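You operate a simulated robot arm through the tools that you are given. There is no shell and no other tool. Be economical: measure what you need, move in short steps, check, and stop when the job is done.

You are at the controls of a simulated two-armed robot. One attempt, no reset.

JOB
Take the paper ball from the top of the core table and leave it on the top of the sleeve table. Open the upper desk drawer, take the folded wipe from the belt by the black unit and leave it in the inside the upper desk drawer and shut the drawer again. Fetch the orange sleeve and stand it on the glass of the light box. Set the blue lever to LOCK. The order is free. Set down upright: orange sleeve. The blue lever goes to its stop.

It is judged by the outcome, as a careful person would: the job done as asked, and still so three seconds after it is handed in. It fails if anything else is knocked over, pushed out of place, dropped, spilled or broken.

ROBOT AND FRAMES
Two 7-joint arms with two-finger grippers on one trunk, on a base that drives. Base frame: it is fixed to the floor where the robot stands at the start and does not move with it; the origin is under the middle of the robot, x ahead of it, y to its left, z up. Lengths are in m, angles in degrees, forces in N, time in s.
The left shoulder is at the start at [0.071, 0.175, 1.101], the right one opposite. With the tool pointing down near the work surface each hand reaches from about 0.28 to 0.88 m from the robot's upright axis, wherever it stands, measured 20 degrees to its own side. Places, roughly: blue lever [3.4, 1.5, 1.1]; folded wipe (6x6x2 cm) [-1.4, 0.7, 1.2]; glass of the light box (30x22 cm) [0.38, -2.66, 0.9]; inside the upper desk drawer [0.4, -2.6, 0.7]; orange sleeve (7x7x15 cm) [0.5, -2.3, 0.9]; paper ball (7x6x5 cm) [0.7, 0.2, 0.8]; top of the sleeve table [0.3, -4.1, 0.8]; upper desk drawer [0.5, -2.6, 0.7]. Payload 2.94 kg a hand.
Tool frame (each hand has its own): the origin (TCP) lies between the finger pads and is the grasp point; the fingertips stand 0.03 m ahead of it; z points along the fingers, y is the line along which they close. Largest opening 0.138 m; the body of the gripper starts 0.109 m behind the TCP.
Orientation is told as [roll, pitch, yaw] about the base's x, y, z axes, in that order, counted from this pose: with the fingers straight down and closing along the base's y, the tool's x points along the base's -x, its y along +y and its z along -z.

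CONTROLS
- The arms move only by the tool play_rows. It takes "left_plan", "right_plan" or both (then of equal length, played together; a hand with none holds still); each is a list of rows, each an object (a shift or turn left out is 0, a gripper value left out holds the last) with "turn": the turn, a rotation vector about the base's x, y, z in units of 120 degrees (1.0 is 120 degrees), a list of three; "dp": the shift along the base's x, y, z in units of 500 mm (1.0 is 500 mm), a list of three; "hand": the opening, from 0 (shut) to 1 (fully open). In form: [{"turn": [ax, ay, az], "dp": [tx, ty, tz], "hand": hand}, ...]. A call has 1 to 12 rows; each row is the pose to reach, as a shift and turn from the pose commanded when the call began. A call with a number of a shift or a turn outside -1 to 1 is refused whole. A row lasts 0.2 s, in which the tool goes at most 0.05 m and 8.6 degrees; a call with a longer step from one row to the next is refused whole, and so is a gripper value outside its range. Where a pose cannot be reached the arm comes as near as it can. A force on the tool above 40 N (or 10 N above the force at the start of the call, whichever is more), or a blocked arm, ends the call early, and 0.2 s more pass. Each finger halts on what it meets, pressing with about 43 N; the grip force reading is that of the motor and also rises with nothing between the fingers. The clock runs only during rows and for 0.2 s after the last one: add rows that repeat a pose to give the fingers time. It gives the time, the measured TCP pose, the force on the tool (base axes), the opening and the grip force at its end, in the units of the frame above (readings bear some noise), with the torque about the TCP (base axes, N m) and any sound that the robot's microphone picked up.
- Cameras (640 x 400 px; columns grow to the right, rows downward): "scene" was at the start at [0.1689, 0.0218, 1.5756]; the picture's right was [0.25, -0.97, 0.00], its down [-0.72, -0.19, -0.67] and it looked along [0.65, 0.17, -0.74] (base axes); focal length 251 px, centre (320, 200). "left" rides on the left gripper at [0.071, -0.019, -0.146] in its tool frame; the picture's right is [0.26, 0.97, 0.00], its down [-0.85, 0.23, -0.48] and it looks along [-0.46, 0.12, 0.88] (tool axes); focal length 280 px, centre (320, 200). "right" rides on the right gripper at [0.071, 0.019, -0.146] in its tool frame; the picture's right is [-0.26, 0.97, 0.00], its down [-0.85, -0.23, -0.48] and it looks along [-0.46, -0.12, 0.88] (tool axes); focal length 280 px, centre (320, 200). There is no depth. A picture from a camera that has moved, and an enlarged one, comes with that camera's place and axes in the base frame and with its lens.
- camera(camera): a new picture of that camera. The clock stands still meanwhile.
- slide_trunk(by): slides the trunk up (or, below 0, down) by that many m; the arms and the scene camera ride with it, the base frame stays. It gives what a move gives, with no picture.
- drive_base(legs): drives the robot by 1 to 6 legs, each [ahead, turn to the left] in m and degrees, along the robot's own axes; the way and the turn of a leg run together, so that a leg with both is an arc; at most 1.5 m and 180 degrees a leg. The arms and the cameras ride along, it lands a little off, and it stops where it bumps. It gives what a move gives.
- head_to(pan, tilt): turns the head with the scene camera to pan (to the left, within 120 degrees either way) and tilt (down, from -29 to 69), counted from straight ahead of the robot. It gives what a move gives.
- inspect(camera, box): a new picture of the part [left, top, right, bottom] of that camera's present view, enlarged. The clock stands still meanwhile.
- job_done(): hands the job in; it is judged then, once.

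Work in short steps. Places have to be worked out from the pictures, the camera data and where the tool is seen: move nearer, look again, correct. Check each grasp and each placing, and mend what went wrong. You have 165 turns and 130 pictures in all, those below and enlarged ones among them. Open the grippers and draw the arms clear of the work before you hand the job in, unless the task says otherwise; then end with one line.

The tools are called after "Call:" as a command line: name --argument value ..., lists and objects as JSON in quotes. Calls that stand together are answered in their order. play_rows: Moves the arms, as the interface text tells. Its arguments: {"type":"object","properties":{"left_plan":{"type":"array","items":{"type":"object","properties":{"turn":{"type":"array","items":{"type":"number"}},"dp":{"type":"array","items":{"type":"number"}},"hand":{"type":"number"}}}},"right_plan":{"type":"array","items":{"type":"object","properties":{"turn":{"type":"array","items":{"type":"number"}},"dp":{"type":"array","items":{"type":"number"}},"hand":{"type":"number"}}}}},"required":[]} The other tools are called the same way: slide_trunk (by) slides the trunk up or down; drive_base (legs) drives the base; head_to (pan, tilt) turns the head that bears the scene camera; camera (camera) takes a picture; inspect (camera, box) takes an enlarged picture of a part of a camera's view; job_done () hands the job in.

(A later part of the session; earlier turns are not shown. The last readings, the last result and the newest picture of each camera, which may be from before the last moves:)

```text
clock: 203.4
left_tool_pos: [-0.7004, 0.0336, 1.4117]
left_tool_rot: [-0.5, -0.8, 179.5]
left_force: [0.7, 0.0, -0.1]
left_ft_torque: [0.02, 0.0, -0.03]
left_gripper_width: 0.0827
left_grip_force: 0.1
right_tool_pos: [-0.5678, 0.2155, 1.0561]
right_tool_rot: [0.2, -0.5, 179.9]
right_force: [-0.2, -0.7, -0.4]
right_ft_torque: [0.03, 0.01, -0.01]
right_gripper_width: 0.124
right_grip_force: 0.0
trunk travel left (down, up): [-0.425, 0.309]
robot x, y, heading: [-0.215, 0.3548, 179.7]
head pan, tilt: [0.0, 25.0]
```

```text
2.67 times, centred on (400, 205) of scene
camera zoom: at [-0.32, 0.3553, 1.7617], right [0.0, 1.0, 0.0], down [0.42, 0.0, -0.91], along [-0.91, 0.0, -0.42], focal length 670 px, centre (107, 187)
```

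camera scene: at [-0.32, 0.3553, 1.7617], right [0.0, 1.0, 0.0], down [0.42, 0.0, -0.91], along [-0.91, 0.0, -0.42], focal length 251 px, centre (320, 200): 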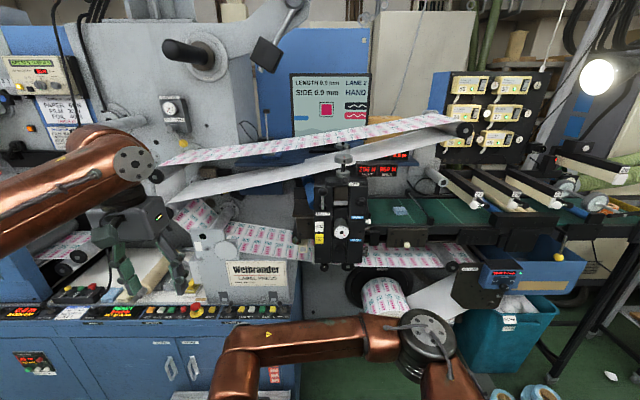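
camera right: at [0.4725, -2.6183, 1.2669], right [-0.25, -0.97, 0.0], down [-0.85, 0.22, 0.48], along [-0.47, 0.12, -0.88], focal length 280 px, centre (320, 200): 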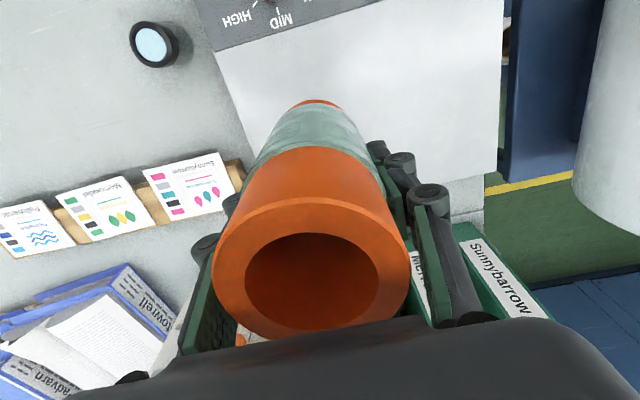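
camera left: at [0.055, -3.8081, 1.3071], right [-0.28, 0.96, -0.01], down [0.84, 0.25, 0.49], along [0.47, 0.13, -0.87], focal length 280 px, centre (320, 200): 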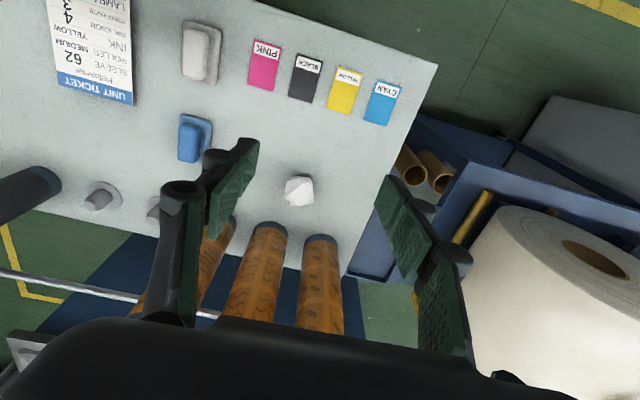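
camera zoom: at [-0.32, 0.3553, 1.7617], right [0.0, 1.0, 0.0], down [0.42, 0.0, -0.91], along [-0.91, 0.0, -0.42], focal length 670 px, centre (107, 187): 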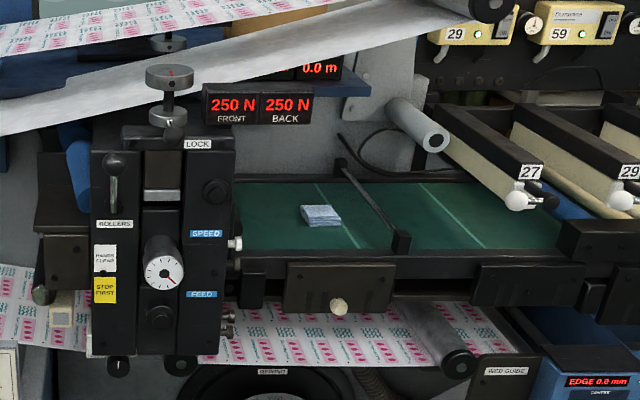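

The wipe lies near [−1.39, 0.74, ~1.21] with a web above it (~1.48), so I'll approach tilted from the front with the right hand. First I retract both hands, then drive nearer, to about [−0.62, 0.5].

Call:
play_rows --left_plan '[{"dp": [0.06, 0, 0]}, {"dp": [0.12, 0, 0]}, {"dp": [0.18, 0, 0]}, {"dp": [0.24, 0, 0]}, {"dp": [0.28, 0, 0]}, {"dp": [0.28, 0, 0]}, {"dp": [0.28, 0, 0]}]' --right_plan '[{"dp": [0.0, 0, 0.09]}, {"dp": [0.02, 0.04, 0.18]}, {"dp": [0.04, 0.08, 0.26]}, {"dp": [0.06, 0.12, 0.34]}, {"dp": [0.06, 0.16, 0.42]}, {"dp": [0.06, 0.2, 0.5]}, {"dp": [0.06, 0.24, 0.56]}]'

Call:
drive_base --legs '[[0, -18], [0.43, 0], [0, 18]]'

Call:
head_to --pan -15 --tilt 30

Call:
camera --camera "scene"

```text
refused: row 2 steps farther than a row can; nothing moved
```

```text
clock: 206.6
left_tool_pos: [-1.0951, 0.3027, 1.4106]
left_tool_rot: [-0.4, 0.3, 160.9]
left_force: [0.1, -0.6, -0.2]
left_ft_torque: [0.04, 0.05, 0.02]
left_gripper_width: 0.0829
left_grip_force: 0.0
right_tool_pos: [-0.9213, 0.4372, 1.0556]
right_tool_rot: [0.3, -0.6, 162.2]
right_force: [1.2, 0.4, 0.8]
right_ft_torque: [0.04, 0.01, 0.02]
right_gripper_width: 0.1241
right_grip_force: 0.0
trunk travel left (down, up): [-0.425, 0.309]
robot x, y, heading: [-0.5439, 0.4577, 162.1]
head pan, tilt: [0.0, 25.0]
stopped in leg 2: the force on the tool passed its limit at 84 N (the readings are from after the stop); the commanded pose is now the measured one
```

```text
clock: 207.4
left_tool_pos: [-1.0974, 0.3034, 1.4112]
left_tool_rot: [-0.5, 0.5, 160.8]
left_force: [-1.0, 0.7, 0.1]
left_ft_torque: [0.0, -0.02, 0.02]
left_gripper_width: 0.0825
left_grip_force: 0.0
right_tool_pos: [-0.9218, 0.4379, 1.0558]
right_tool_rot: [0.2, -0.6, 162.1]
right_force: [0.4, -0.5, -0.2]
right_ft_torque: [0.03, 0.01, -0.01]
right_gripper_width: 0.1242
right_grip_force: 0.1
trunk travel left (down, up): [-0.425, 0.309]
robot x, y, heading: [-0.5432, 0.4607, 162.2]
head pan, tilt: [-15.0, 30.0]
```

```text
78 pictures are left
camera scene: at [-0.6326, 0.5169, 1.7538], right [0.54, 0.84, 0.0], down [0.42, -0.27, -0.87], along [-0.73, 0.47, -0.5], focal length 251 px, centre (320, 200)
```

scene: 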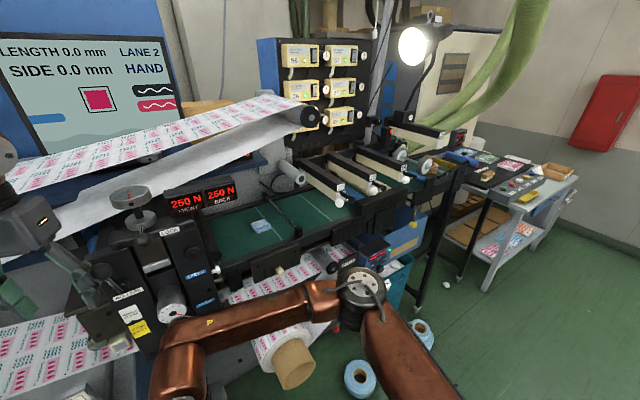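

The retraction was refused and the left hand touched something on the drive (84 N, then stopped). I look at the left hand's surroundings before any move.

Call:
head_to --pan 30 --tilt 30

Call:
camera --camera "scene"

Call:
camera --camera "left"

```text
clock: 208.5
left_tool_pos: [-1.0964, 0.3019, 1.411]
left_tool_rot: [-0.4, 0.4, 160.7]
left_force: [-0.4, 0.9, -0.1]
left_ft_torque: [-0.03, 0.01, -0.01]
left_gripper_width: 0.0828
left_grip_force: 0.0
right_tool_pos: [-0.9216, 0.4379, 1.0566]
right_tool_rot: [0.2, -0.6, 162.2]
right_force: [0.7, -0.6, -0.3]
right_ft_torque: [-0.01, 0.01, -0.02]
right_gripper_width: 0.1242
right_grip_force: 0.1
trunk travel left (down, up): [-0.425, 0.309]
robot x, y, heading: [-0.5427, 0.4606, 162.2]
head pan, tilt: [30.0, 30.0]
```

```text
77 pictures are left
camera scene: at [-0.6454, 0.449, 1.7537], right [-0.21, 0.98, 0.0], down [0.49, 0.1, -0.87], along [-0.85, -0.18, -0.5], focal length 251 px, centre (320, 200)
```

scene: 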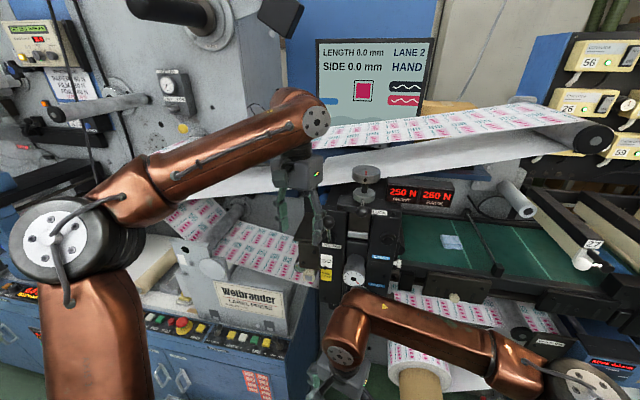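

```text
76 pictures are left
camera left: at [-1.0258, 0.2995, 1.5583], right [-0.07, -1.0, 0.0], down [-0.88, 0.06, 0.47], along [-0.47, 0.04, -0.88], focal length 280 px, centre (320, 200)
```

left: 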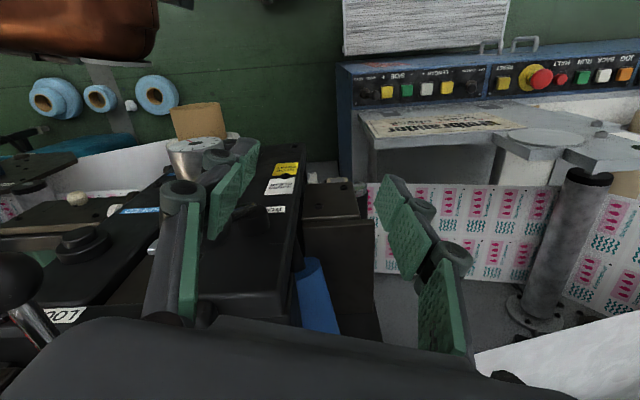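

The left finger touched the fixed black unit; nothing appears displaced. I back off 0.2 m straight along the way I came.

Call:
drive_base --legs '[[-0.2, 0]]'

```text
clock: 210.1
left_tool_pos: [-0.9097, 0.2432, 1.4107]
left_tool_rot: [-0.4, 0.6, 160.6]
left_force: [-0.6, 0.2, 0.1]
left_ft_torque: [0.05, -0.03, -0.04]
left_gripper_width: 0.0825
left_grip_force: 0.1
right_tool_pos: [-0.7344, 0.3775, 1.0552]
right_tool_rot: [0.2, -0.5, 161.9]
right_force: [-0.4, -0.5, 0.8]
right_ft_torque: [-0.01, -0.05, -0.02]
right_gripper_width: 0.1241
right_grip_force: 0.0
trunk travel left (down, up): [-0.425, 0.309]
robot x, y, heading: [-0.3564, 0.3976, 161.5]
head pan, tilt: [30.0, 30.0]
```

Now I retract the left hand and raise the right one, in short enough steps.

Call:
play_rows --left_plan '[{"dp": [0.07, -0.024, 0]}, {"dp": [0.14, -0.048, 0]}, {"dp": [0.21, -0.07, 0]}, {"dp": [0.28, -0.09, 0]}, {"dp": [0.28, -0.09, 0]}, {"dp": [0.28, -0.09, 0]}]' --right_plan '[{"dp": [0.0, 0, 0.09]}, {"dp": [0, 0, 0.18]}, {"dp": [0, 0, 0.27]}, {"dp": [0, 0, 0.36]}, {"dp": [0, 0, 0.45]}, {"dp": [0, 0, 0.54]}]'

```text
clock: 211.5
left_tool_pos: [-0.7659, 0.1976, 1.4109]
left_tool_rot: [-0.4, 0.4, 160.6]
left_force: [0.1, -0.3, 1.1]
left_ft_torque: [0.04, 0.04, 0.03]
left_gripper_width: 0.0828
left_grip_force: 0.2
right_tool_pos: [-0.7323, 0.3774, 1.327]
right_tool_rot: [0.3, -0.6, 162.0]
right_force: [-0.1, 0.0, 1.2]
right_ft_torque: [0.04, 0.05, 0.01]
right_gripper_width: 0.1241
right_grip_force: 0.1
trunk travel left (down, up): [-0.425, 0.309]
robot x, y, heading: [-0.3553, 0.3999, 162.0]
head pan, tilt: [30.0, 30.0]
```

I go forward 0.22 m (left hand stays ~0.12 m short of the earlier touch) and look at the wipe.

Call:
drive_base --legs '[[0.22, 0]]'

Call:
head_to --pan -5 --tilt 35

Call:
camera --camera "scene"

```text
clock: 213.2
left_tool_pos: [-0.9802, 0.2648, 1.4099]
left_tool_rot: [-0.4, 0.6, 160.7]
left_force: [-0.2, 1.0, -0.7]
left_ft_torque: [-0.03, -0.01, 0.0]
left_gripper_width: 0.0824
left_grip_force: 0.0
right_tool_pos: [-0.9454, 0.447, 1.3262]
right_tool_rot: [0.2, -0.5, 162.0]
right_force: [-0.3, -0.2, -1.2]
right_ft_torque: [0.02, -0.01, 0.03]
right_gripper_width: 0.1239
right_grip_force: 0.1
trunk travel left (down, up): [-0.425, 0.309]
robot x, y, heading: [-0.5636, 0.4693, 161.9]
head pan, tilt: [30.0, 30.0]
```

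```text
clock: 214.2
left_tool_pos: [-0.9796, 0.2651, 1.4111]
left_tool_rot: [-0.4, 0.5, 160.7]
left_force: [-0.4, 0.0, -0.2]
left_ft_torque: [-0.01, -0.01, -0.02]
left_gripper_width: 0.0829
left_grip_force: 0.0
right_tool_pos: [-0.9453, 0.448, 1.326]
right_tool_rot: [0.2, -0.5, 162.0]
right_force: [0.5, -0.1, -0.1]
right_ft_torque: [0.04, -0.01, -0.02]
right_gripper_width: 0.1241
right_grip_force: 0.0
trunk travel left (down, up): [-0.425, 0.309]
robot x, y, heading: [-0.5665, 0.4715, 161.9]
head pan, tilt: [-5.0, 35.0]
```

```text
75 pictures are left
camera scene: at [-0.66, 0.5095, 1.746], right [0.39, 0.92, 0.0], down [0.53, -0.22, -0.82], along [-0.75, 0.32, -0.57], focal length 251 px, centre (320, 200)
```

scene: 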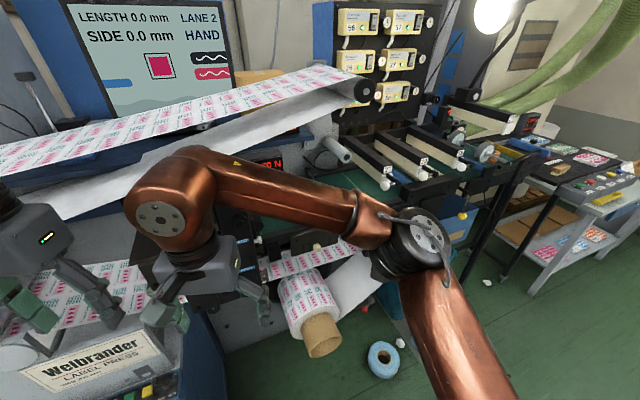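

The arm hides the view, so I use the right hand's camera: I tilt the right tool about 47° forward (yaw ~168) while moving to a standoff at about [−1.06, 0.69, 1.43].

Call:
play_rows --right_plan '[{"dp": [0, 0.085, 0.02], "turn": [0.0169, 0.0631, 0.0079]}, {"dp": [0, 0.17, 0.04], "turn": [0.0338, 0.1262, 0.0157]}, {"dp": [0, 0.255, 0.07], "turn": [0.0507, 0.1893, 0.0236]}, {"dp": [-0.02, 0.335, 0.1], "turn": [0.0676, 0.2523, 0.0315]}, {"dp": [-0.05, 0.415, 0.13], "turn": [0.0845, 0.3154, 0.0393]}, {"dp": [-0.1, 0.48, 0.16], "turn": [0.1014, 0.3785, 0.0472]}, {"dp": [-0.17, 0.492, 0.19], "turn": [0.1014, 0.3785, 0.0472]}, {"dp": [-0.24, 0.492, 0.208], "turn": [0.1014, 0.3785, 0.0472]}, {"dp": [-0.24, 0.492, 0.208], "turn": [0.1014, 0.3785, 0.0472]}]'

Call:
camera --camera "right"

Call:
camera --camera "scene"

```text
clock: 216.2
left_tool_pos: [-0.9781, 0.2656, 1.411]
left_tool_rot: [-0.4, 0.4, 160.7]
left_force: [0.3, 0.3, -1.0]
left_ft_torque: [-0.02, 0.02, 0.03]
left_gripper_width: 0.083
left_grip_force: 0.2
right_tool_pos: [-1.0625, 0.6921, 1.4289]
right_tool_rot: [0.3, -47.6, 168.0]
right_force: [0.4, 0.2, 0.1]
right_ft_torque: [0.0, 0.03, -0.01]
right_gripper_width: 0.1241
right_grip_force: 0.1
trunk travel left (down, up): [-0.425, 0.309]
robot x, y, heading: [-0.564, 0.469, 162.2]
head pan, tilt: [-5.0, 35.0]
```

```text
74 pictures are left
camera right: at [-0.9146, 0.6433, 1.4734], right [-0.37, -0.91, 0.2], down [-0.17, 0.27, 0.95], along [-0.91, 0.32, -0.25], focal length 280 px, centre (320, 200)
```

right: 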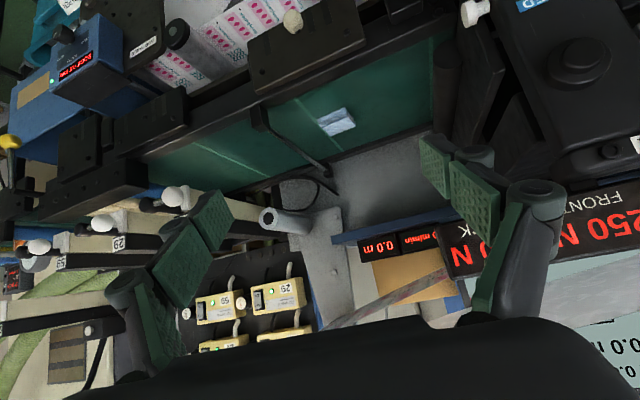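

```text
73 pictures are left
camera scene: at [-0.6585, 0.5106, 1.746], right [0.39, 0.92, 0.0], down [0.53, -0.22, -0.82], along [-0.75, 0.32, -0.57], focal length 251 px, centre (320, 200)
```

scene: 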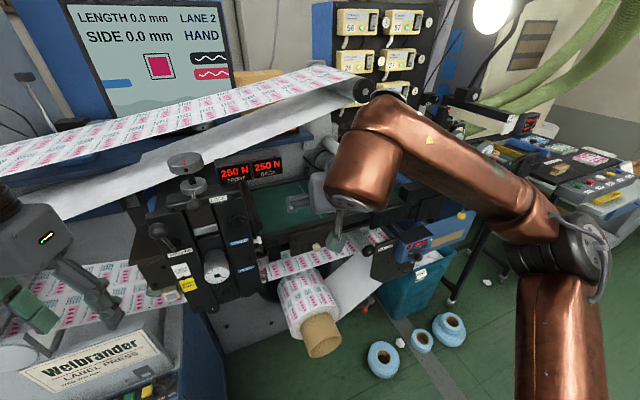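

I estimate the wipe at about [−1.38, 0.74, 1.21]; a roller end pokes out near [−1.19, 0.81, 1.42], so I yaw to ~160, narrow the opening, and go to a standoff 0.15 m back along the approach line.

Call:
play_rows --right_plan '[{"dp": [-0.05, -0.03, -0.02], "turn": [0, 0, -0.033], "hand": 0.65}, {"dp": [-0.11, -0.06, -0.04], "turn": [0, 0, -0.067], "hand": 0.65}, {"dp": [-0.17, -0.06, -0.06], "turn": [0, 0, -0.067]}, {"dp": [-0.223, -0.055, -0.085], "turn": [0, 0, -0.067]}, {"dp": [-0.29, -0.035, -0.13], "turn": [0, 0, -0.067]}, {"dp": [-0.36, -0.01, -0.175], "turn": [0, 0, -0.067]}, {"dp": [-0.43, 0.016, -0.224], "turn": [0, 0, -0.067]}, {"dp": [-0.43, 0.016, -0.224], "turn": [0, 0, -0.067]}]'

Call:
camera --camera "right"

```text
clock: 217.7
left_tool_pos: [-0.9785, 0.2663, 1.4105]
left_tool_rot: [-0.2, 0.5, 160.6]
left_force: [-0.2, -0.1, -0.6]
left_ft_torque: [0.01, -0.05, 0.01]
left_gripper_width: 0.0829
left_grip_force: 0.1
right_tool_pos: [-1.2404, 0.6863, 1.3391]
right_tool_rot: [-0.4, -47.1, 161.0]
right_force: [20.8, 2.1, -6.0]
right_ft_torque: [0.15, 2.92, 1.76]
right_gripper_width: 0.0894
right_grip_force: 0.0
trunk travel left (down, up): [-0.425, 0.309]
robot x, y, heading: [-0.566, 0.4698, 161.9]
head pan, tilt: [-5.0, 35.0]
stopped in row 7 (right hand): the force on the tool passed its limit at 59 N (the readings are from after the stop); the commanded pose is now the measured one
```

```text
72 pictures are left
camera right: at [-1.1012, 0.6177, 1.3852], right [-0.49, -0.85, 0.19], down [-0.14, 0.29, 0.95], along [-0.86, 0.43, -0.26], focal length 280 px, centre (320, 200)
```

right: 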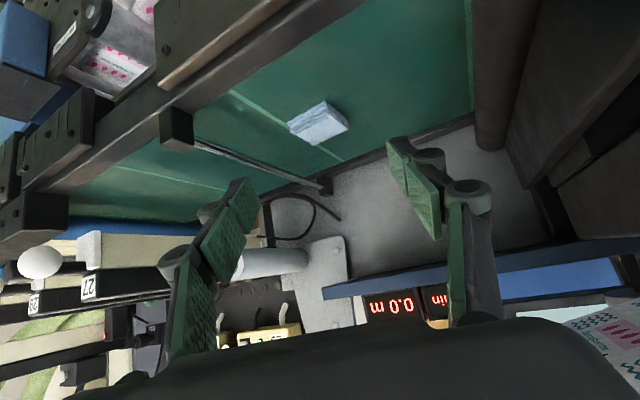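

Contact on the gripper's −y upper corner, matching the "250 N" display at z≈1.45. I retreat in +x and take a flatter pose (57° tilt, yaw 168) that stays beneath both display and roller; triangulation refines the wipe to [−1.397, 0.746, 1.195].

Call:
play_rows --right_plan '[{"dp": [0.08, 0, -0.01]}, {"dp": [0.16, 0, -0.01]}, {"dp": [0.2, 0.01, 0]}, {"dp": [0.2, 0.02, 0.01], "turn": [0.0111, 0.0402, 0.0291]}, {"dp": [0.2, 0.03, 0.02], "turn": [0.0223, 0.0803, 0.0582]}, {"dp": [0.15, 0.03, 0.028], "turn": [0.0223, 0.0803, 0.0582]}, {"dp": [0.111, 0.03, 0.028], "turn": [0.0223, 0.0803, 0.0582]}, {"dp": [0.111, 0.03, 0.028], "turn": [0.0223, 0.0803, 0.0582]}]'

Call:
camera --camera "right"

Call:
camera --camera "scene"

```text
clock: 219.4
left_tool_pos: [-0.9776, 0.2658, 1.4105]
left_tool_rot: [-0.3, 0.5, 160.7]
left_force: [0.0, 0.0, 0.0]
left_ft_torque: [0.01, 0.01, 0.04]
left_gripper_width: 0.0828
left_grip_force: 0.1
right_tool_pos: [-1.188, 0.7033, 1.3534]
right_tool_rot: [-0.3, -57.1, 167.8]
right_force: [0.3, -0.7, -0.5]
right_ft_torque: [0.01, 0.0, -0.01]
right_gripper_width: 0.09
right_grip_force: 0.1
trunk travel left (down, up): [-0.425, 0.309]
robot x, y, heading: [-0.5648, 0.4672, 162.2]
head pan, tilt: [-5.0, 35.0]
```

```text
71 pictures are left
camera right: at [-1.0355, 0.6505, 1.371], right [-0.35, -0.91, 0.22], down [-0.01, 0.24, 0.97], along [-0.94, 0.33, -0.09], focal length 280 px, centre (320, 200)
```

right: 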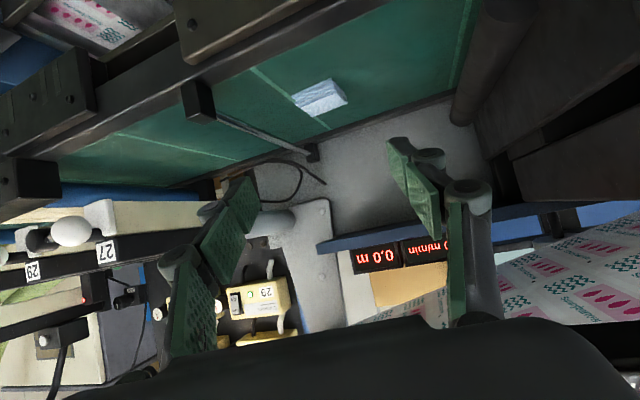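

```text
70 pictures are left
camera scene: at [-0.659, 0.5099, 1.746], right [0.39, 0.92, 0.0], down [0.53, -0.22, -0.82], along [-0.75, 0.32, -0.57], focal length 251 px, centre (320, 200)
```

scene: 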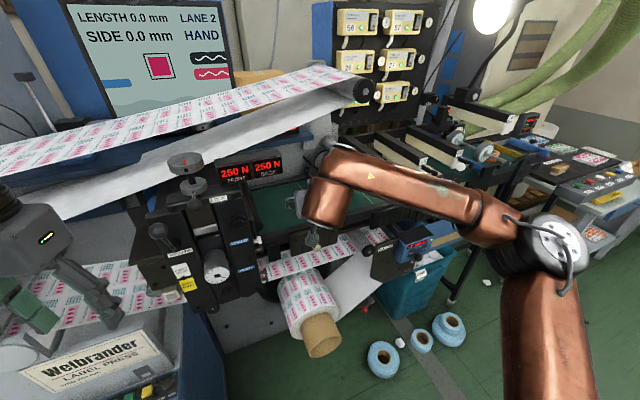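

The view agrees: wipe at [−1.40, 0.745, 1.197], straight ahead between rail and hardware. I advance 0.15 m along the tool axis.

Call:
play_rows --right_plan '[{"dp": [-0.07, 0.014, -0.05]}, {"dp": [-0.14, 0.028, -0.095]}, {"dp": [-0.2, 0.042, -0.135]}, {"dp": [-0.25, 0.052, -0.165]}, {"dp": [-0.25, 0.052, -0.165]}]'

Call:
camera --camera "right"

```text
clock: 220.7
left_tool_pos: [-0.9781, 0.2653, 1.4118]
left_tool_rot: [-0.3, 0.5, 160.7]
left_force: [0.5, 1.3, 0.2]
left_ft_torque: [0.01, 0.03, 0.0]
left_gripper_width: 0.0827
left_grip_force: 0.0
right_tool_pos: [-1.3124, 0.7267, 1.2706]
right_tool_rot: [-0.3, -57.2, 167.8]
right_force: [0.7, -1.1, -0.2]
right_ft_torque: [0.03, -0.01, -0.03]
right_gripper_width: 0.0897
right_grip_force: 0.1
trunk travel left (down, up): [-0.425, 0.309]
robot x, y, heading: [-0.562, 0.4692, 162.0]
head pan, tilt: [-5.0, 35.0]
```

```text
69 pictures are left
camera right: at [-1.1587, 0.6743, 1.2886], right [-0.35, -0.91, 0.22], down [-0.01, 0.24, 0.97], along [-0.94, 0.33, -0.09], focal length 280 px, centre (320, 200)
```

right: 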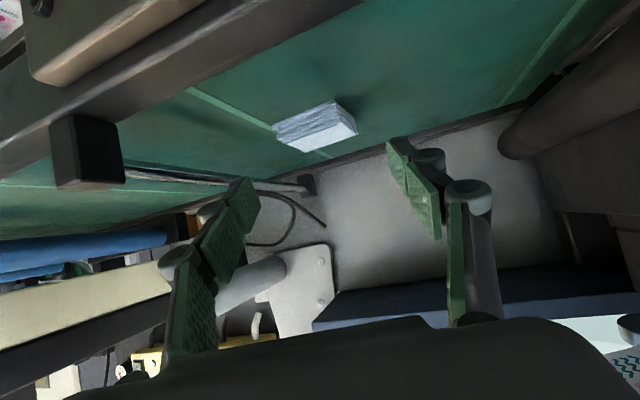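

Consistent: wipe centre [−1.387, 0.741, 1.203]. I advance the last 9 cm gently.

Call:
play_rows --right_plan '[{"dp": [-0.05, 0.01, -0.04]}, {"dp": [-0.09, 0.019, -0.075]}, {"dp": [-0.12, 0.025, -0.098]}, {"dp": [-0.14, 0.029, -0.109]}, {"dp": [-0.14, 0.029, -0.109]}]'

Call:
camera --camera "right"

```text
clock: 221.8
left_tool_pos: [-0.9764, 0.265, 1.4119]
left_tool_rot: [-0.3, 0.4, 160.6]
left_force: [0.1, 1.1, -0.2]
left_ft_torque: [-0.01, -0.03, -0.03]
left_gripper_width: 0.0828
left_grip_force: 0.1
right_tool_pos: [-1.3814, 0.7388, 1.2226]
right_tool_rot: [0.0, -57.8, 167.7]
right_force: [6.1, -0.6, 27.5]
right_ft_torque: [-0.05, 0.24, -0.04]
right_gripper_width: 0.0938
right_grip_force: 5.0
trunk travel left (down, up): [-0.425, 0.309]
robot x, y, heading: [-0.5608, 0.4711, 161.8]
head pan, tilt: [-5.0, 35.0]
```

```text
68 pictures are left
camera right: at [-1.2279, 0.6864, 1.2393], right [-0.34, -0.91, 0.22], down [0.0, 0.24, 0.97], along [-0.94, 0.33, -0.08], focal length 280 px, centre (320, 200)
```

right: 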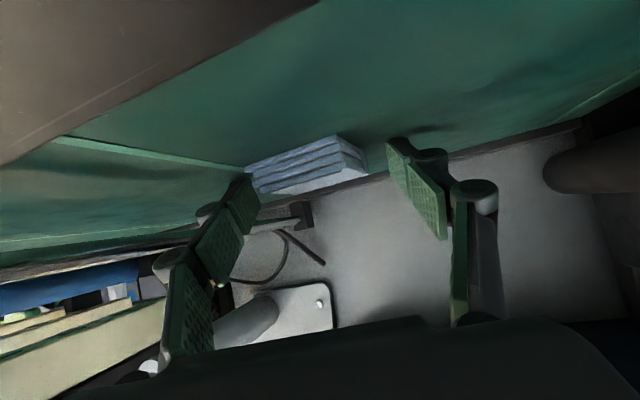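

The tips touch the belt (27 N) and the +y finger is at the wipe's corner. I ease up 6 mm, shift 6 mm to +y, and close.

Call:
play_rows --right_plan '[{"dp": [0, 0, 0.012], "hand": 0.68}, {"dp": [0, 0.012, 0.012], "hand": 0.68}, {"dp": [0, 0.012, 0.012], "hand": 0.5}, {"dp": [0, 0.012, 0.012], "hand": 0.3}, {"dp": [0, 0.012, 0.012], "hand": 0.3}, {"dp": [0, 0.012, 0.012], "hand": 0.3}, {"dp": [0, 0.012, 0.012], "hand": 0.3}]'

Call:
camera --camera "right"

```text
clock: 223.4
left_tool_pos: [-0.9771, 0.2617, 1.4105]
left_tool_rot: [-0.4, 0.3, 160.8]
left_force: [0.4, 0.2, 1.4]
left_ft_torque: [-0.02, 0.01, -0.03]
left_gripper_width: 0.0827
left_grip_force: 0.0
right_tool_pos: [-1.3813, 0.7446, 1.2261]
right_tool_rot: [-0.3, -57.4, 168.0]
right_force: [-0.1, -11.0, 18.3]
right_ft_torque: [-0.9, 0.5, 0.29]
right_gripper_width: 0.0599
right_grip_force: 43.0
trunk travel left (down, up): [-0.425, 0.309]
robot x, y, heading: [-0.5621, 0.4718, 161.8]
head pan, tilt: [-5.0, 35.0]
```

```text
67 pictures are left
camera right: at [-1.2281, 0.6914, 1.2431], right [-0.34, -0.91, 0.22], down [-0.01, 0.23, 0.97], along [-0.94, 0.33, -0.09], focal length 280 px, centre (320, 200)
```

right: 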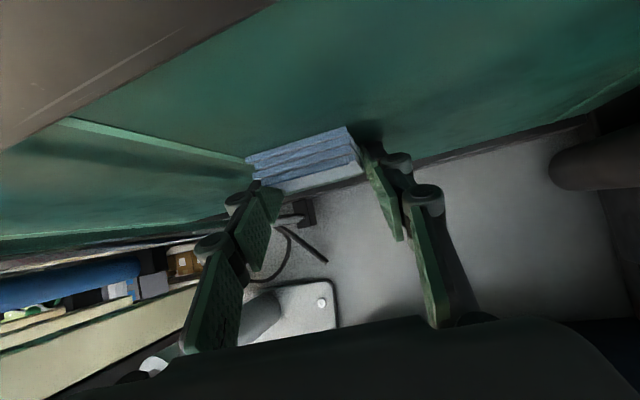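

Gripped at 0.060 m, though near the fingertips. I lift 2 cm and check that it comes along.

Call:
play_rows --right_plan '[{"dp": [0.005, 0, 0.02]}, {"dp": [0.01, 0, 0.04]}, {"dp": [0.01, 0, 0.04]}]'

Call:
camera --camera "right"

```text
clock: 224.2
left_tool_pos: [-0.9802, 0.2657, 1.4093]
left_tool_rot: [-0.3, 0.6, 160.7]
left_force: [0.0, 1.0, 0.7]
left_ft_torque: [-0.01, -0.01, -0.03]
left_gripper_width: 0.0828
left_grip_force: 0.1
right_tool_pos: [-1.3784, 0.7493, 1.2407]
right_tool_rot: [-0.5, -57.1, 167.8]
right_force: [0.1, 0.5, -0.3]
right_ft_torque: [-0.03, -0.03, 0.03]
right_gripper_width: 0.0587
right_grip_force: 43.2
trunk travel left (down, up): [-0.425, 0.309]
robot x, y, heading: [-0.5617, 0.4691, 161.8]
head pan, tilt: [-5.0, 35.0]
```

```text
66 pictures are left
camera right: at [-1.2253, 0.6965, 1.2595], right [-0.35, -0.91, 0.22], down [-0.01, 0.24, 0.97], along [-0.94, 0.34, -0.09], focal length 280 px, centre (320, 200)
```

right: 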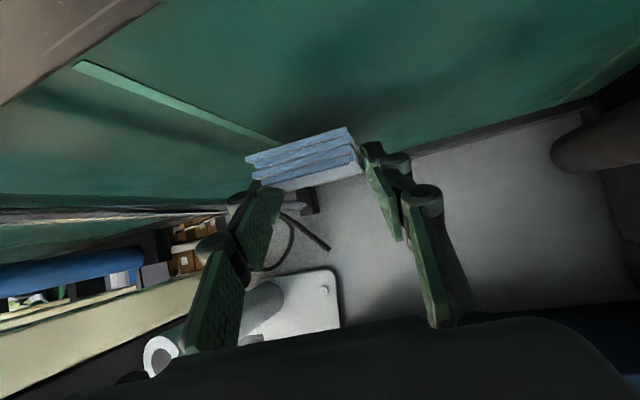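

The wipe moves with the hand. I retreat back along the approach line.

Call:
play_rows --right_plan '[{"dp": [0.05, -0.012, 0.03]}, {"dp": [0.12, -0.028, 0.07]}, {"dp": [0.19, -0.045, 0.115]}, {"dp": [0.26, -0.06, 0.16]}, {"dp": [0.33, -0.078, 0.2]}, {"dp": [0.4, -0.09, 0.22]}, {"dp": [0.48, -0.1, 0.23]}, {"dp": [0.56, -0.11, 0.24]}, {"dp": [0.64, -0.12, 0.25]}, {"dp": [0.72, -0.16, 0.25]}]'

Call:
camera --camera "right"

```text
clock: 226.4
left_tool_pos: [-0.979, 0.2646, 1.4103]
left_tool_rot: [-0.5, 0.4, 160.6]
left_force: [0.1, -0.4, 0.3]
left_ft_torque: [0.1, 0.04, -0.02]
left_gripper_width: 0.083
left_grip_force: 0.0
right_tool_pos: [-1.0171, 0.6676, 1.3672]
right_tool_rot: [-0.3, -57.2, 167.9]
right_force: [-0.3, -0.5, -0.5]
right_ft_torque: [0.02, -0.01, -0.06]
right_gripper_width: 0.0567
right_grip_force: 42.6
trunk travel left (down, up): [-0.425, 0.309]
robot x, y, heading: [-0.5642, 0.4685, 161.8]
head pan, tilt: [-5.0, 35.0]
```

```text
65 pictures are left
camera right: at [-0.8629, 0.6144, 1.3855], right [-0.35, -0.91, 0.22], down [-0.01, 0.23, 0.97], along [-0.94, 0.33, -0.09], focal length 280 px, centre (320, 200)
```

right: 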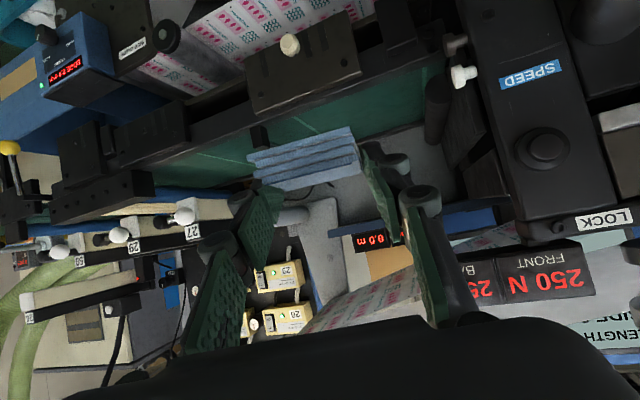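

Wipe held. I back the base off 0.3 m, then level the right hand.

Call:
drive_base --legs '[[-0.3, 0]]'

Call:
play_rows --right_plan '[{"turn": [-0.0141, -0.0664, 0], "dp": [0.02, 0, 0]}, {"turn": [-0.0282, -0.1327, 0], "dp": [0.04, 0, 0]}, {"turn": [-0.0423, -0.1991, 0], "dp": [0.06, -0.04, 0]}, {"turn": [-0.0565, -0.2654, 0], "dp": [0.08, -0.08, 0]}, {"turn": [-0.0706, -0.3318, 0], "dp": [0.1, -0.12, 0]}, {"turn": [-0.0847, -0.3981, 0], "dp": [0.12, -0.16, 0]}, {"turn": [-0.0988, -0.4645, 0], "dp": [0.14, -0.2, 0]}, {"turn": [-0.0988, -0.4645, 0], "dp": [0.14, -0.2, 0]}]'

Call:
head_to --pan 70 --tilt 30

Call:
camera --camera "scene"

```text
clock: 228.5
left_tool_pos: [-0.6916, 0.1723, 1.412]
left_tool_rot: [-0.5, 0.5, 160.6]
left_force: [0.4, 0.7, -0.2]
left_ft_torque: [0.01, 0.01, 0.04]
left_gripper_width: 0.083
left_grip_force: 0.1
right_tool_pos: [-0.7295, 0.575, 1.368]
right_tool_rot: [-0.3, -57.2, 167.8]
right_force: [0.5, -0.9, -0.2]
right_ft_torque: [0.04, 0.01, -0.03]
right_gripper_width: 0.0565
right_grip_force: 42.6
trunk travel left (down, up): [-0.425, 0.309]
robot x, y, heading: [-0.2815, 0.3759, 161.8]
head pan, tilt: [-5.0, 35.0]
```

```text
clock: 230.3
left_tool_pos: [-0.6927, 0.172, 1.4107]
left_tool_rot: [-0.2, 0.6, 160.7]
left_force: [0.5, 0.5, 0.0]
left_ft_torque: [-0.01, 0.03, 0.0]
left_gripper_width: 0.0827
left_grip_force: 0.2
right_tool_pos: [-0.6598, 0.4768, 1.3674]
right_tool_rot: [-0.3, -0.1, 167.8]
right_force: [0.1, -0.4, -0.2]
right_ft_torque: [0.02, 0.03, 0.03]
right_gripper_width: 0.0564
right_grip_force: 42.9
trunk travel left (down, up): [-0.425, 0.309]
robot x, y, heading: [-0.276, 0.3755, 161.9]
head pan, tilt: [-5.0, 35.0]
```

```text
clock: 231.8
left_tool_pos: [-0.6917, 0.172, 1.4103]
left_tool_rot: [-0.4, 0.7, 160.8]
left_force: [0.1, -0.3, 0.5]
left_ft_torque: [-0.02, -0.03, 0.04]
left_gripper_width: 0.0828
left_grip_force: 0.0
right_tool_pos: [-0.6605, 0.4774, 1.3669]
right_tool_rot: [-0.4, -0.2, 167.8]
right_force: [-0.4, -0.7, 0.2]
right_ft_torque: [-0.05, 0.02, -0.03]
right_gripper_width: 0.0562
right_grip_force: 42.7
trunk travel left (down, up): [-0.425, 0.309]
robot x, y, heading: [-0.2748, 0.3758, 162.2]
head pan, tilt: [70.0, 30.0]
```

```text
64 pictures are left
camera scene: at [-0.3476, 0.3106, 1.7538], right [-0.79, 0.62, 0.0], down [0.31, 0.39, -0.87], along [-0.53, -0.68, -0.5], focal length 251 px, centre (320, 200)
```

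scene: 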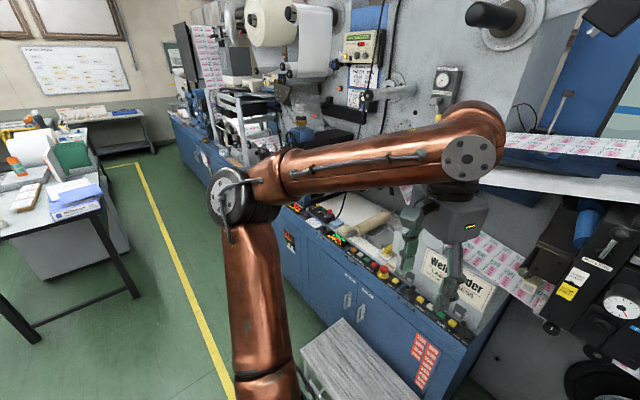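

All clear. I drive back south through the corridor to the gap, then face +x.

Call:
drive_base --legs '[[0, 111], [1.5, 0], [0.19, 0], [0, 87]]'

```text
clock: 248.7
left_tool_pos: [0.0907, -1.0133, 1.4097]
left_tool_rot: [-0.4, 0.7, -4.0]
left_force: [-0.6, 0.3, -0.3]
left_ft_torque: [-0.02, -0.01, 0.01]
left_gripper_width: 0.0828
left_grip_force: 0.0
right_tool_pos: [0.1402, -1.3153, 1.3674]
right_tool_rot: [-0.4, -0.1, 3.3]
right_force: [0.3, -0.3, -0.5]
right_ft_torque: [0.04, -0.04, 0.0]
right_gripper_width: 0.0564
right_grip_force: 43.1
trunk travel left (down, up): [-0.425, 0.309]
robot x, y, heading: [-0.2573, -1.3199, -2.6]
head pan, tilt: [70.0, 30.0]
```

I drive to x≈1.3, then to y≈−2.5 and face the desk's drawer side.

Call:
drive_base --legs '[[1.5, 2.6], [0.1, 0], [0, -90], [1.2, 0], [0, -90]]'

Call:
head_to --pan 10 --tilt 45

Call:
camera --camera "scene"

```text
clock: 270.1
left_tool_pos: [1.035, -2.8905, 1.4112]
left_tool_rot: [-0.4, 0.6, 179.3]
left_force: [1.0, 0.6, -0.1]
left_ft_torque: [0.01, -0.06, 0.01]
left_gripper_width: 0.0827
left_grip_force: 0.1
right_tool_pos: [0.9684, -2.5924, 1.3676]
right_tool_rot: [-0.4, -0.1, -173.5]
right_force: [-0.4, 0.1, 0.2]
right_ft_torque: [0.01, -0.01, 0.02]
right_gripper_width: 0.0563
right_grip_force: 43.2
trunk travel left (down, up): [-0.425, 0.309]
robot x, y, heading: [1.3661, -2.5651, -179.5]
head pan, tilt: [70.0, 30.0]
```

```text
clock: 271.4
left_tool_pos: [1.0359, -2.8897, 1.4115]
left_tool_rot: [-0.4, 0.6, 179.3]
left_force: [0.7, -0.1, 0.0]
left_ft_torque: [-0.02, 0.05, 0.01]
left_gripper_width: 0.0828
left_grip_force: 0.2
right_tool_pos: [0.9694, -2.5918, 1.3668]
right_tool_rot: [-0.3, -0.2, -173.4]
right_force: [0.0, -0.6, -1.4]
right_ft_torque: [-0.04, -0.02, -0.01]
right_gripper_width: 0.0559
right_grip_force: 43.0
trunk travel left (down, up): [-0.425, 0.309]
robot x, y, heading: [1.3656, -2.5636, -179.4]
head pan, tilt: [10.0, 45.0]
```

```text
63 pictures are left
camera scene: at [1.269, -2.5785, 1.7312], right [-0.18, 0.98, 0.0], down [0.7, 0.13, -0.71], along [-0.69, -0.13, -0.71], focal length 251 px, centre (320, 200)
```

scene: 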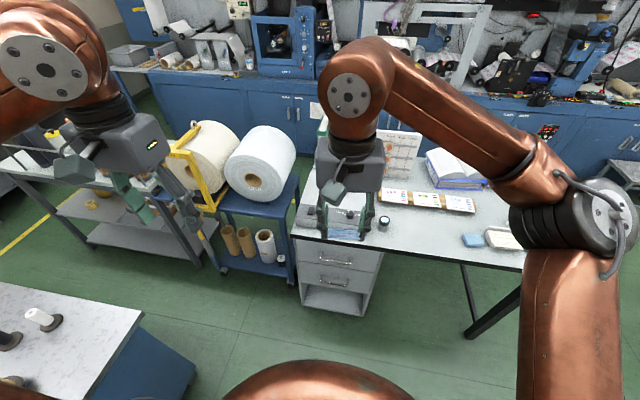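

The upper handle is near [0.66, −2.62, 0.71]. I enlarge it.

Call:
inspect --camera "scene" --box '[280, 215, 400, 325]'

```text
3.64 times, centred on (340, 270) of scene
camera zoom: at [1.269, -2.5785, 1.7312], right [-0.18, 0.98, 0.0], down [0.7, 0.13, -0.71], along [-0.69, -0.13, -0.71], focal length 914 px, centre (247, -54)
```

zoom: 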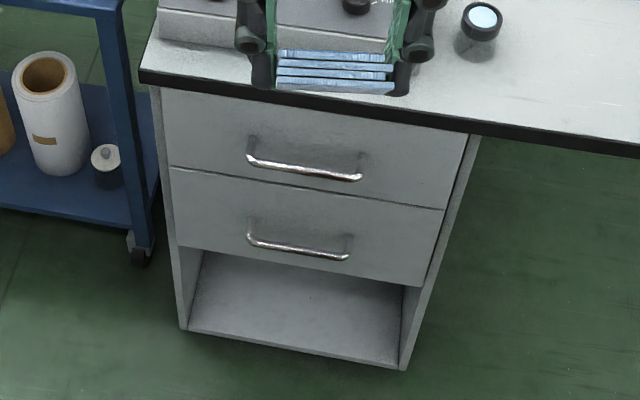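

The bar handle stands off ~4 cm from the drawer front, at roughly [0.645, −2.62, 0.69]. I lower the trunk 0.3 m and then start turning the left hand forward.

Call:
slide_trunk --by -0.3

Call:
head_to --pan 60 --tilt 35

Call:
camera --camera "scene"

```text
clock: 274.4
left_tool_pos: [1.0356, -2.8913, 1.1103]
left_tool_rot: [-0.4, 0.5, 179.3]
left_force: [0.3, 0.1, 0.5]
left_ft_torque: [-0.01, 0.04, -0.01]
left_gripper_width: 0.0828
left_grip_force: 0.0
right_tool_pos: [0.9698, -2.591, 1.0686]
right_tool_rot: [-0.3, -0.2, -173.5]
right_force: [0.4, -0.2, -0.1]
right_ft_torque: [-0.02, 0.0, -0.02]
right_gripper_width: 0.0563
right_grip_force: 43.2
trunk travel left (down, up): [-0.125, 0.609]
robot x, y, heading: [1.365, -2.5606, -179.7]
head pan, tilt: [10.0, 45.0]
```

```text
clock: 275.6
left_tool_pos: [1.0351, -2.8902, 1.1095]
left_tool_rot: [-0.4, 0.6, 179.3]
left_force: [-0.4, 0.3, -0.1]
left_ft_torque: [0.01, 0.01, 0.0]
left_gripper_width: 0.083
left_grip_force: 0.1
right_tool_pos: [0.969, -2.5908, 1.0668]
right_tool_rot: [-0.3, -0.1, -173.5]
right_force: [1.1, 0.0, 0.3]
right_ft_torque: [-0.01, -0.02, -0.02]
right_gripper_width: 0.0563
right_grip_force: 42.8
trunk travel left (down, up): [-0.125, 0.609]
robot x, y, heading: [1.3662, -2.5653, -179.5]
head pan, tilt: [60.0, 35.0]
```

```text
61 pictures are left
camera scene: at [1.1003, -2.6421, 1.4314], right [-0.87, 0.49, 0.0], down [0.28, 0.5, -0.82], along [-0.4, -0.71, -0.57], focal length 251 px, centre (320, 200)
```

scene: 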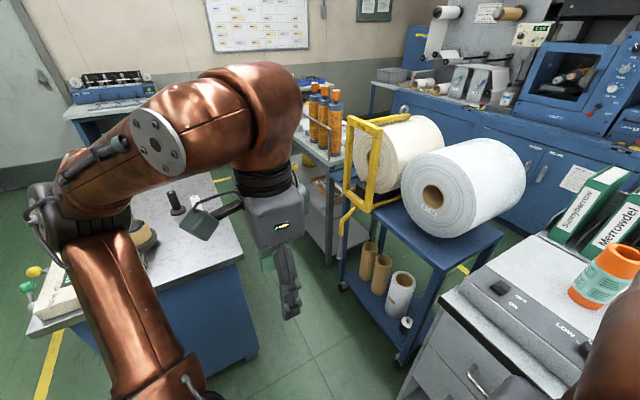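

Elbow clears the cabinet items. I tilt the left hand to horizontal while moving it toward a standoff before the handle, and swing the right hand (wipe) aside to +y.

Call:
play_rows --left_plan '[{"dp": [-0.043, 0.042, -0.047], "turn": [0, 0.068, 0]}, {"dp": [-0.085, 0.084, -0.095], "turn": [0, 0.136, 0]}, {"dp": [-0.128, 0.125, -0.142], "turn": [0, 0.204, 0]}, {"dp": [-0.171, 0.167, -0.189], "turn": [0, 0.272, 0]}, {"dp": [-0.214, 0.209, -0.236], "turn": [0, 0.34, 0]}, {"dp": [-0.256, 0.251, -0.284], "turn": [0, 0.408, 0]}, {"dp": [-0.3, 0.293, -0.331], "turn": [0, 0.476, 0]}, {"dp": [-0.342, 0.335, -0.378], "turn": [0, 0.544, 0]}, {"dp": [-0.384, 0.376, -0.425], "turn": [0, 0.612, 0]}, {"dp": [-0.427, 0.418, -0.473], "turn": [0, 0.68, 0]}, {"dp": [-0.47, 0.46, -0.52], "turn": [0, 0.748, 0]}, {"dp": [-0.47, 0.46, -0.52], "turn": [0, 0.748, 0]}]' --right_plan '[{"dp": [0, 0.08, 0.03]}, {"dp": [0, 0.16, 0.06]}, {"dp": [0, 0.24, 0.09]}, {"dp": [0, 0.32, 0.12]}, {"dp": [0, 0.4, 0.15]}, {"dp": [0, 0.46, 0.16]}, {"dp": [0, 0.5, 0.16]}, {"dp": [0, 0.5, 0.16]}, {"dp": [0, 0.5, 0.16]}, {"dp": [0, 0.5, 0.16]}, {"dp": [0, 0.5, 0.16]}, {"dp": [0, 0.5, 0.16]}]'

Call:
head_to --pan 10 --tilt 50

Call:
camera --camera "scene"

Call:
camera --camera "left"

```text
clock: 278.2
left_tool_pos: [0.7465, -2.7346, 0.8813]
left_tool_rot: [40.3, -88.9, 139.1]
left_force: [-0.1, 0.0, -0.2]
left_ft_torque: [0.01, -0.04, 0.08]
left_gripper_width: 0.0829
left_grip_force: 0.1
left hand out of reach, approached as far as the arm can: row 4, 5, 6, 7, 8, 9, 10, 11, 12
right_tool_pos: [0.9665, -2.343, 1.1369]
right_tool_rot: [-0.2, -0.2, -173.5]
right_force: [0.4, 0.8, 1.4]
right_ft_torque: [-0.09, 0.05, 0.02]
right_gripper_width: 0.0563
right_grip_force: 43.2
right hand out of reach, approached as far as the arm can: row 7, 8, 9, 10, 11, 12
trunk travel left (down, up): [-0.125, 0.609]
robot x, y, heading: [1.3658, -2.5649, -179.2]
head pan, tilt: [60.0, 35.0]
```

```text
clock: 279.4
left_tool_pos: [0.7464, -2.7362, 0.88]
left_tool_rot: [38.2, -88.9, 141.3]
left_force: [-0.1, 0.0, -0.2]
left_ft_torque: [-0.02, 0.01, -0.02]
left_gripper_width: 0.0827
left_grip_force: 0.1
right_tool_pos: [0.9654, -2.3448, 1.1384]
right_tool_rot: [-0.3, -0.3, -173.5]
right_force: [0.1, 0.5, 0.4]
right_ft_torque: [-0.01, -0.01, 0.01]
right_gripper_width: 0.0559
right_grip_force: 43.0
trunk travel left (down, up): [-0.125, 0.609]
robot x, y, heading: [1.3692, -2.5663, -179.6]
head pan, tilt: [10.0, 50.0]
```

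```text
60 pictures are left
camera scene: at [1.068, -2.579, 1.4097], right [-0.18, 0.98, 0.0], down [0.75, 0.14, -0.64], along [-0.63, -0.12, -0.77], focal length 251 px, centre (320, 200)
```

scene: 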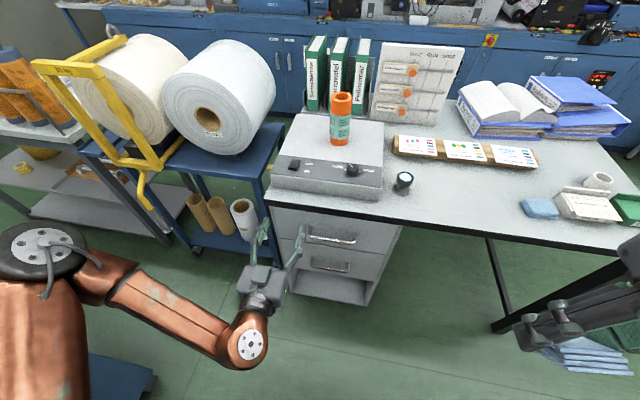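

```text
59 pictures are left
camera left: at [0.8923, -2.7167, 0.8122], right [0.0, -0.97, -0.25], down [0.46, -0.22, 0.86], along [-0.89, -0.11, 0.45], focal length 280 px, centre (320, 200)
```

left: 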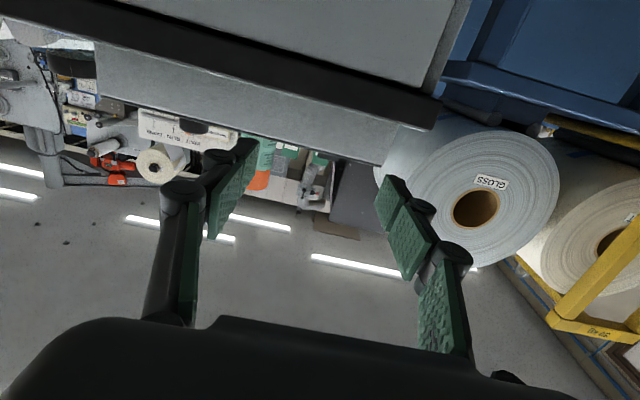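

The tool is horizontal now, with a clear view of the handle (bar ≈ [0.645, −2.624, 0.70]). I roll the hand 90° so the fingers close vertically, while lowering to the handle's height at x≈0.80.

Call:
play_rows --left_plan '[{"dp": [0.03, 0.012, -0.03], "turn": [0.068, 0, 0]}, {"dp": [0.06, 0.025, -0.06], "turn": [0.136, 0, 0]}, {"dp": [0.09, 0.038, -0.09], "turn": [0.204, 0, 0]}, {"dp": [0.1, 0.05, -0.12], "turn": [0.272, 0, 0]}, {"dp": [0.1, 0.063, -0.15], "turn": [0.34, 0, 0]}, {"dp": [0.1, 0.075, -0.18], "turn": [0.408, 0, 0]}, {"dp": [0.1, 0.088, -0.21], "turn": [0.476, 0, 0]}, {"dp": [0.1, 0.1, -0.24], "turn": [0.544, 0, 0]}, {"dp": [0.1, 0.113, -0.27], "turn": [0.612, 0, 0]}, {"dp": [0.1, 0.126, -0.3], "turn": [0.68, 0, 0]}, {"dp": [0.1, 0.14, -0.34], "turn": [0.748, 0, 0]}, {"dp": [0.1, 0.14, -0.34], "turn": [0.748, 0, 0]}]'

Call:
camera --camera "scene"

Call:
camera --camera "left"

```text
clock: 282.0
left_tool_pos: [0.7438, -2.6769, 1.0869]
left_tool_rot: [-84.7, -14.3, -93.5]
left_force: [0.0, -0.2, -0.4]
left_ft_torque: [0.01, 0.01, 0.01]
left_gripper_width: 0.0827
left_grip_force: 0.0
left hand out of reach, approached as far as the arm can: row 1, 2, 3, 4, 5, 6, 7, 8, 9, 10, 11, 12
right_tool_pos: [0.9659, -2.346, 1.139]
right_tool_rot: [-0.3, -0.3, -173.5]
right_force: [0.1, -0.1, -0.3]
right_ft_torque: [0.01, 0.02, 0.02]
right_gripper_width: 0.0559
right_grip_force: 43.0
trunk travel left (down, up): [-0.125, 0.609]
robot x, y, heading: [1.3618, -2.5656, -179.5]
head pan, tilt: [10.0, 50.0]
```

```text
58 pictures are left
camera scene: at [1.0672, -2.5793, 1.4094], right [-0.18, 0.98, 0.0], down [0.75, 0.14, -0.64], along [-0.63, -0.12, -0.77], focal length 251 px, centre (320, 200)
```

scene: 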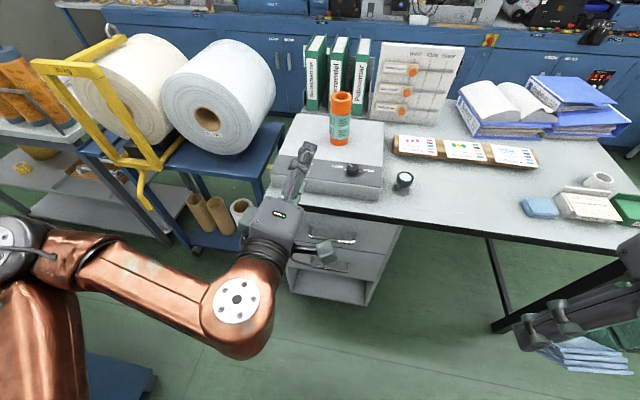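

```text
57 pictures are left
camera left: at [0.8914, -2.606, 1.1035], right [0.09, 0.01, -1.0], down [0.44, -0.9, 0.03], along [-0.89, -0.44, -0.09], focal length 280 px, centre (320, 200)
```

left: 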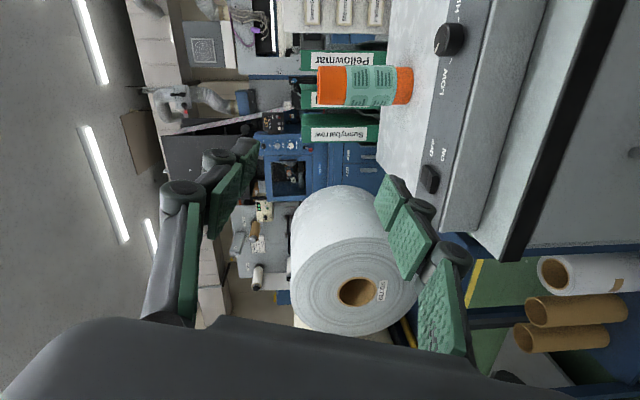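

The roll is right but the hand stayed high (z 1.09). I lower the trunk by 0.12 m more, since the hand is in front of the desk edge, then try to descend.

Call:
slide_trunk --by -0.12

Call:
play_rows --left_plan '[{"dp": [0.02, 0.01, -0.07]}, {"dp": [0.04, 0.02, -0.14]}, {"dp": [0.06, 0.03, -0.21]}, {"dp": [0.06, 0.04, -0.28]}, {"dp": [0.06, 0.05, -0.35]}, {"dp": [0.06, 0.06, -0.42]}, {"dp": [0.06, 0.08, -0.48]}, {"dp": [0.06, 0.1, -0.53]}, {"dp": [0.06, 0.1, -0.53]}]'

Call:
camera --camera "scene"

```text
clock: 283.5
left_tool_pos: [0.6458, -2.693, 0.8827]
left_tool_rot: [-74.0, -13.2, -95.0]
left_force: [-0.3, -1.7, 1.7]
left_ft_torque: [0.06, -0.06, -0.09]
left_gripper_width: 0.0828
left_grip_force: 0.2
right_tool_pos: [0.8634, -2.3456, 0.9616]
right_tool_rot: [0.9, 10.6, -173.4]
right_force: [1.9, -1.1, 0.7]
right_ft_torque: [0.04, 0.35, -0.02]
right_gripper_width: 0.056
right_grip_force: 42.8
trunk travel left (down, up): [-0.005, 0.729]
robot x, y, heading: [1.3654, -2.5654, -179.5]
head pan, tilt: [10.0, 50.0]
```

```text
clock: 285.5
left_tool_pos: [0.6427, -2.6777, 0.8653]
left_tool_rot: [-74.7, -14.0, -95.6]
left_force: [2.4, 3.1, -2.1]
left_ft_torque: [0.11, -0.16, 0.05]
left_gripper_width: 0.0847
left_grip_force: 1.6
left hand out of reach, approached as far as the arm can: row 1, 2, 3, 4, 5, 6, 7, 8, 9
right_tool_pos: [0.8762, -2.3413, 0.955]
right_tool_rot: [0.4, 11.9, -174.2]
right_force: [0.3, -0.5, -0.6]
right_ft_torque: [-0.02, -0.02, -0.02]
right_gripper_width: 0.0563
right_grip_force: 43.5
trunk travel left (down, up): [-0.005, 0.729]
robot x, y, heading: [1.3663, -2.5655, -179.4]
head pan, tilt: [10.0, 50.0]
```

```text
56 pictures are left
camera scene: at [0.8777, -2.5804, 1.2499], right [-0.18, 0.98, -0.01], down [0.78, 0.14, -0.6], along [-0.59, -0.12, -0.8], focal length 251 px, centre (320, 200)
```

scene: 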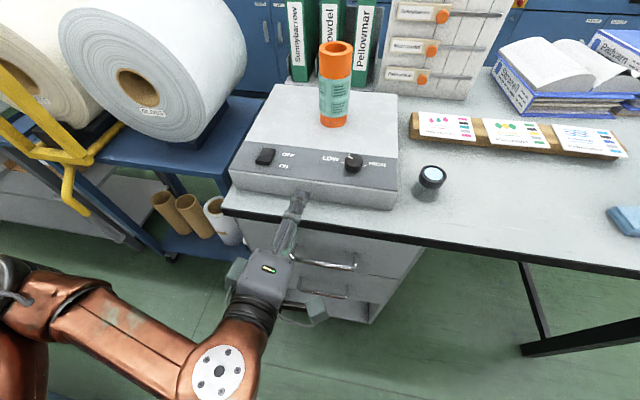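

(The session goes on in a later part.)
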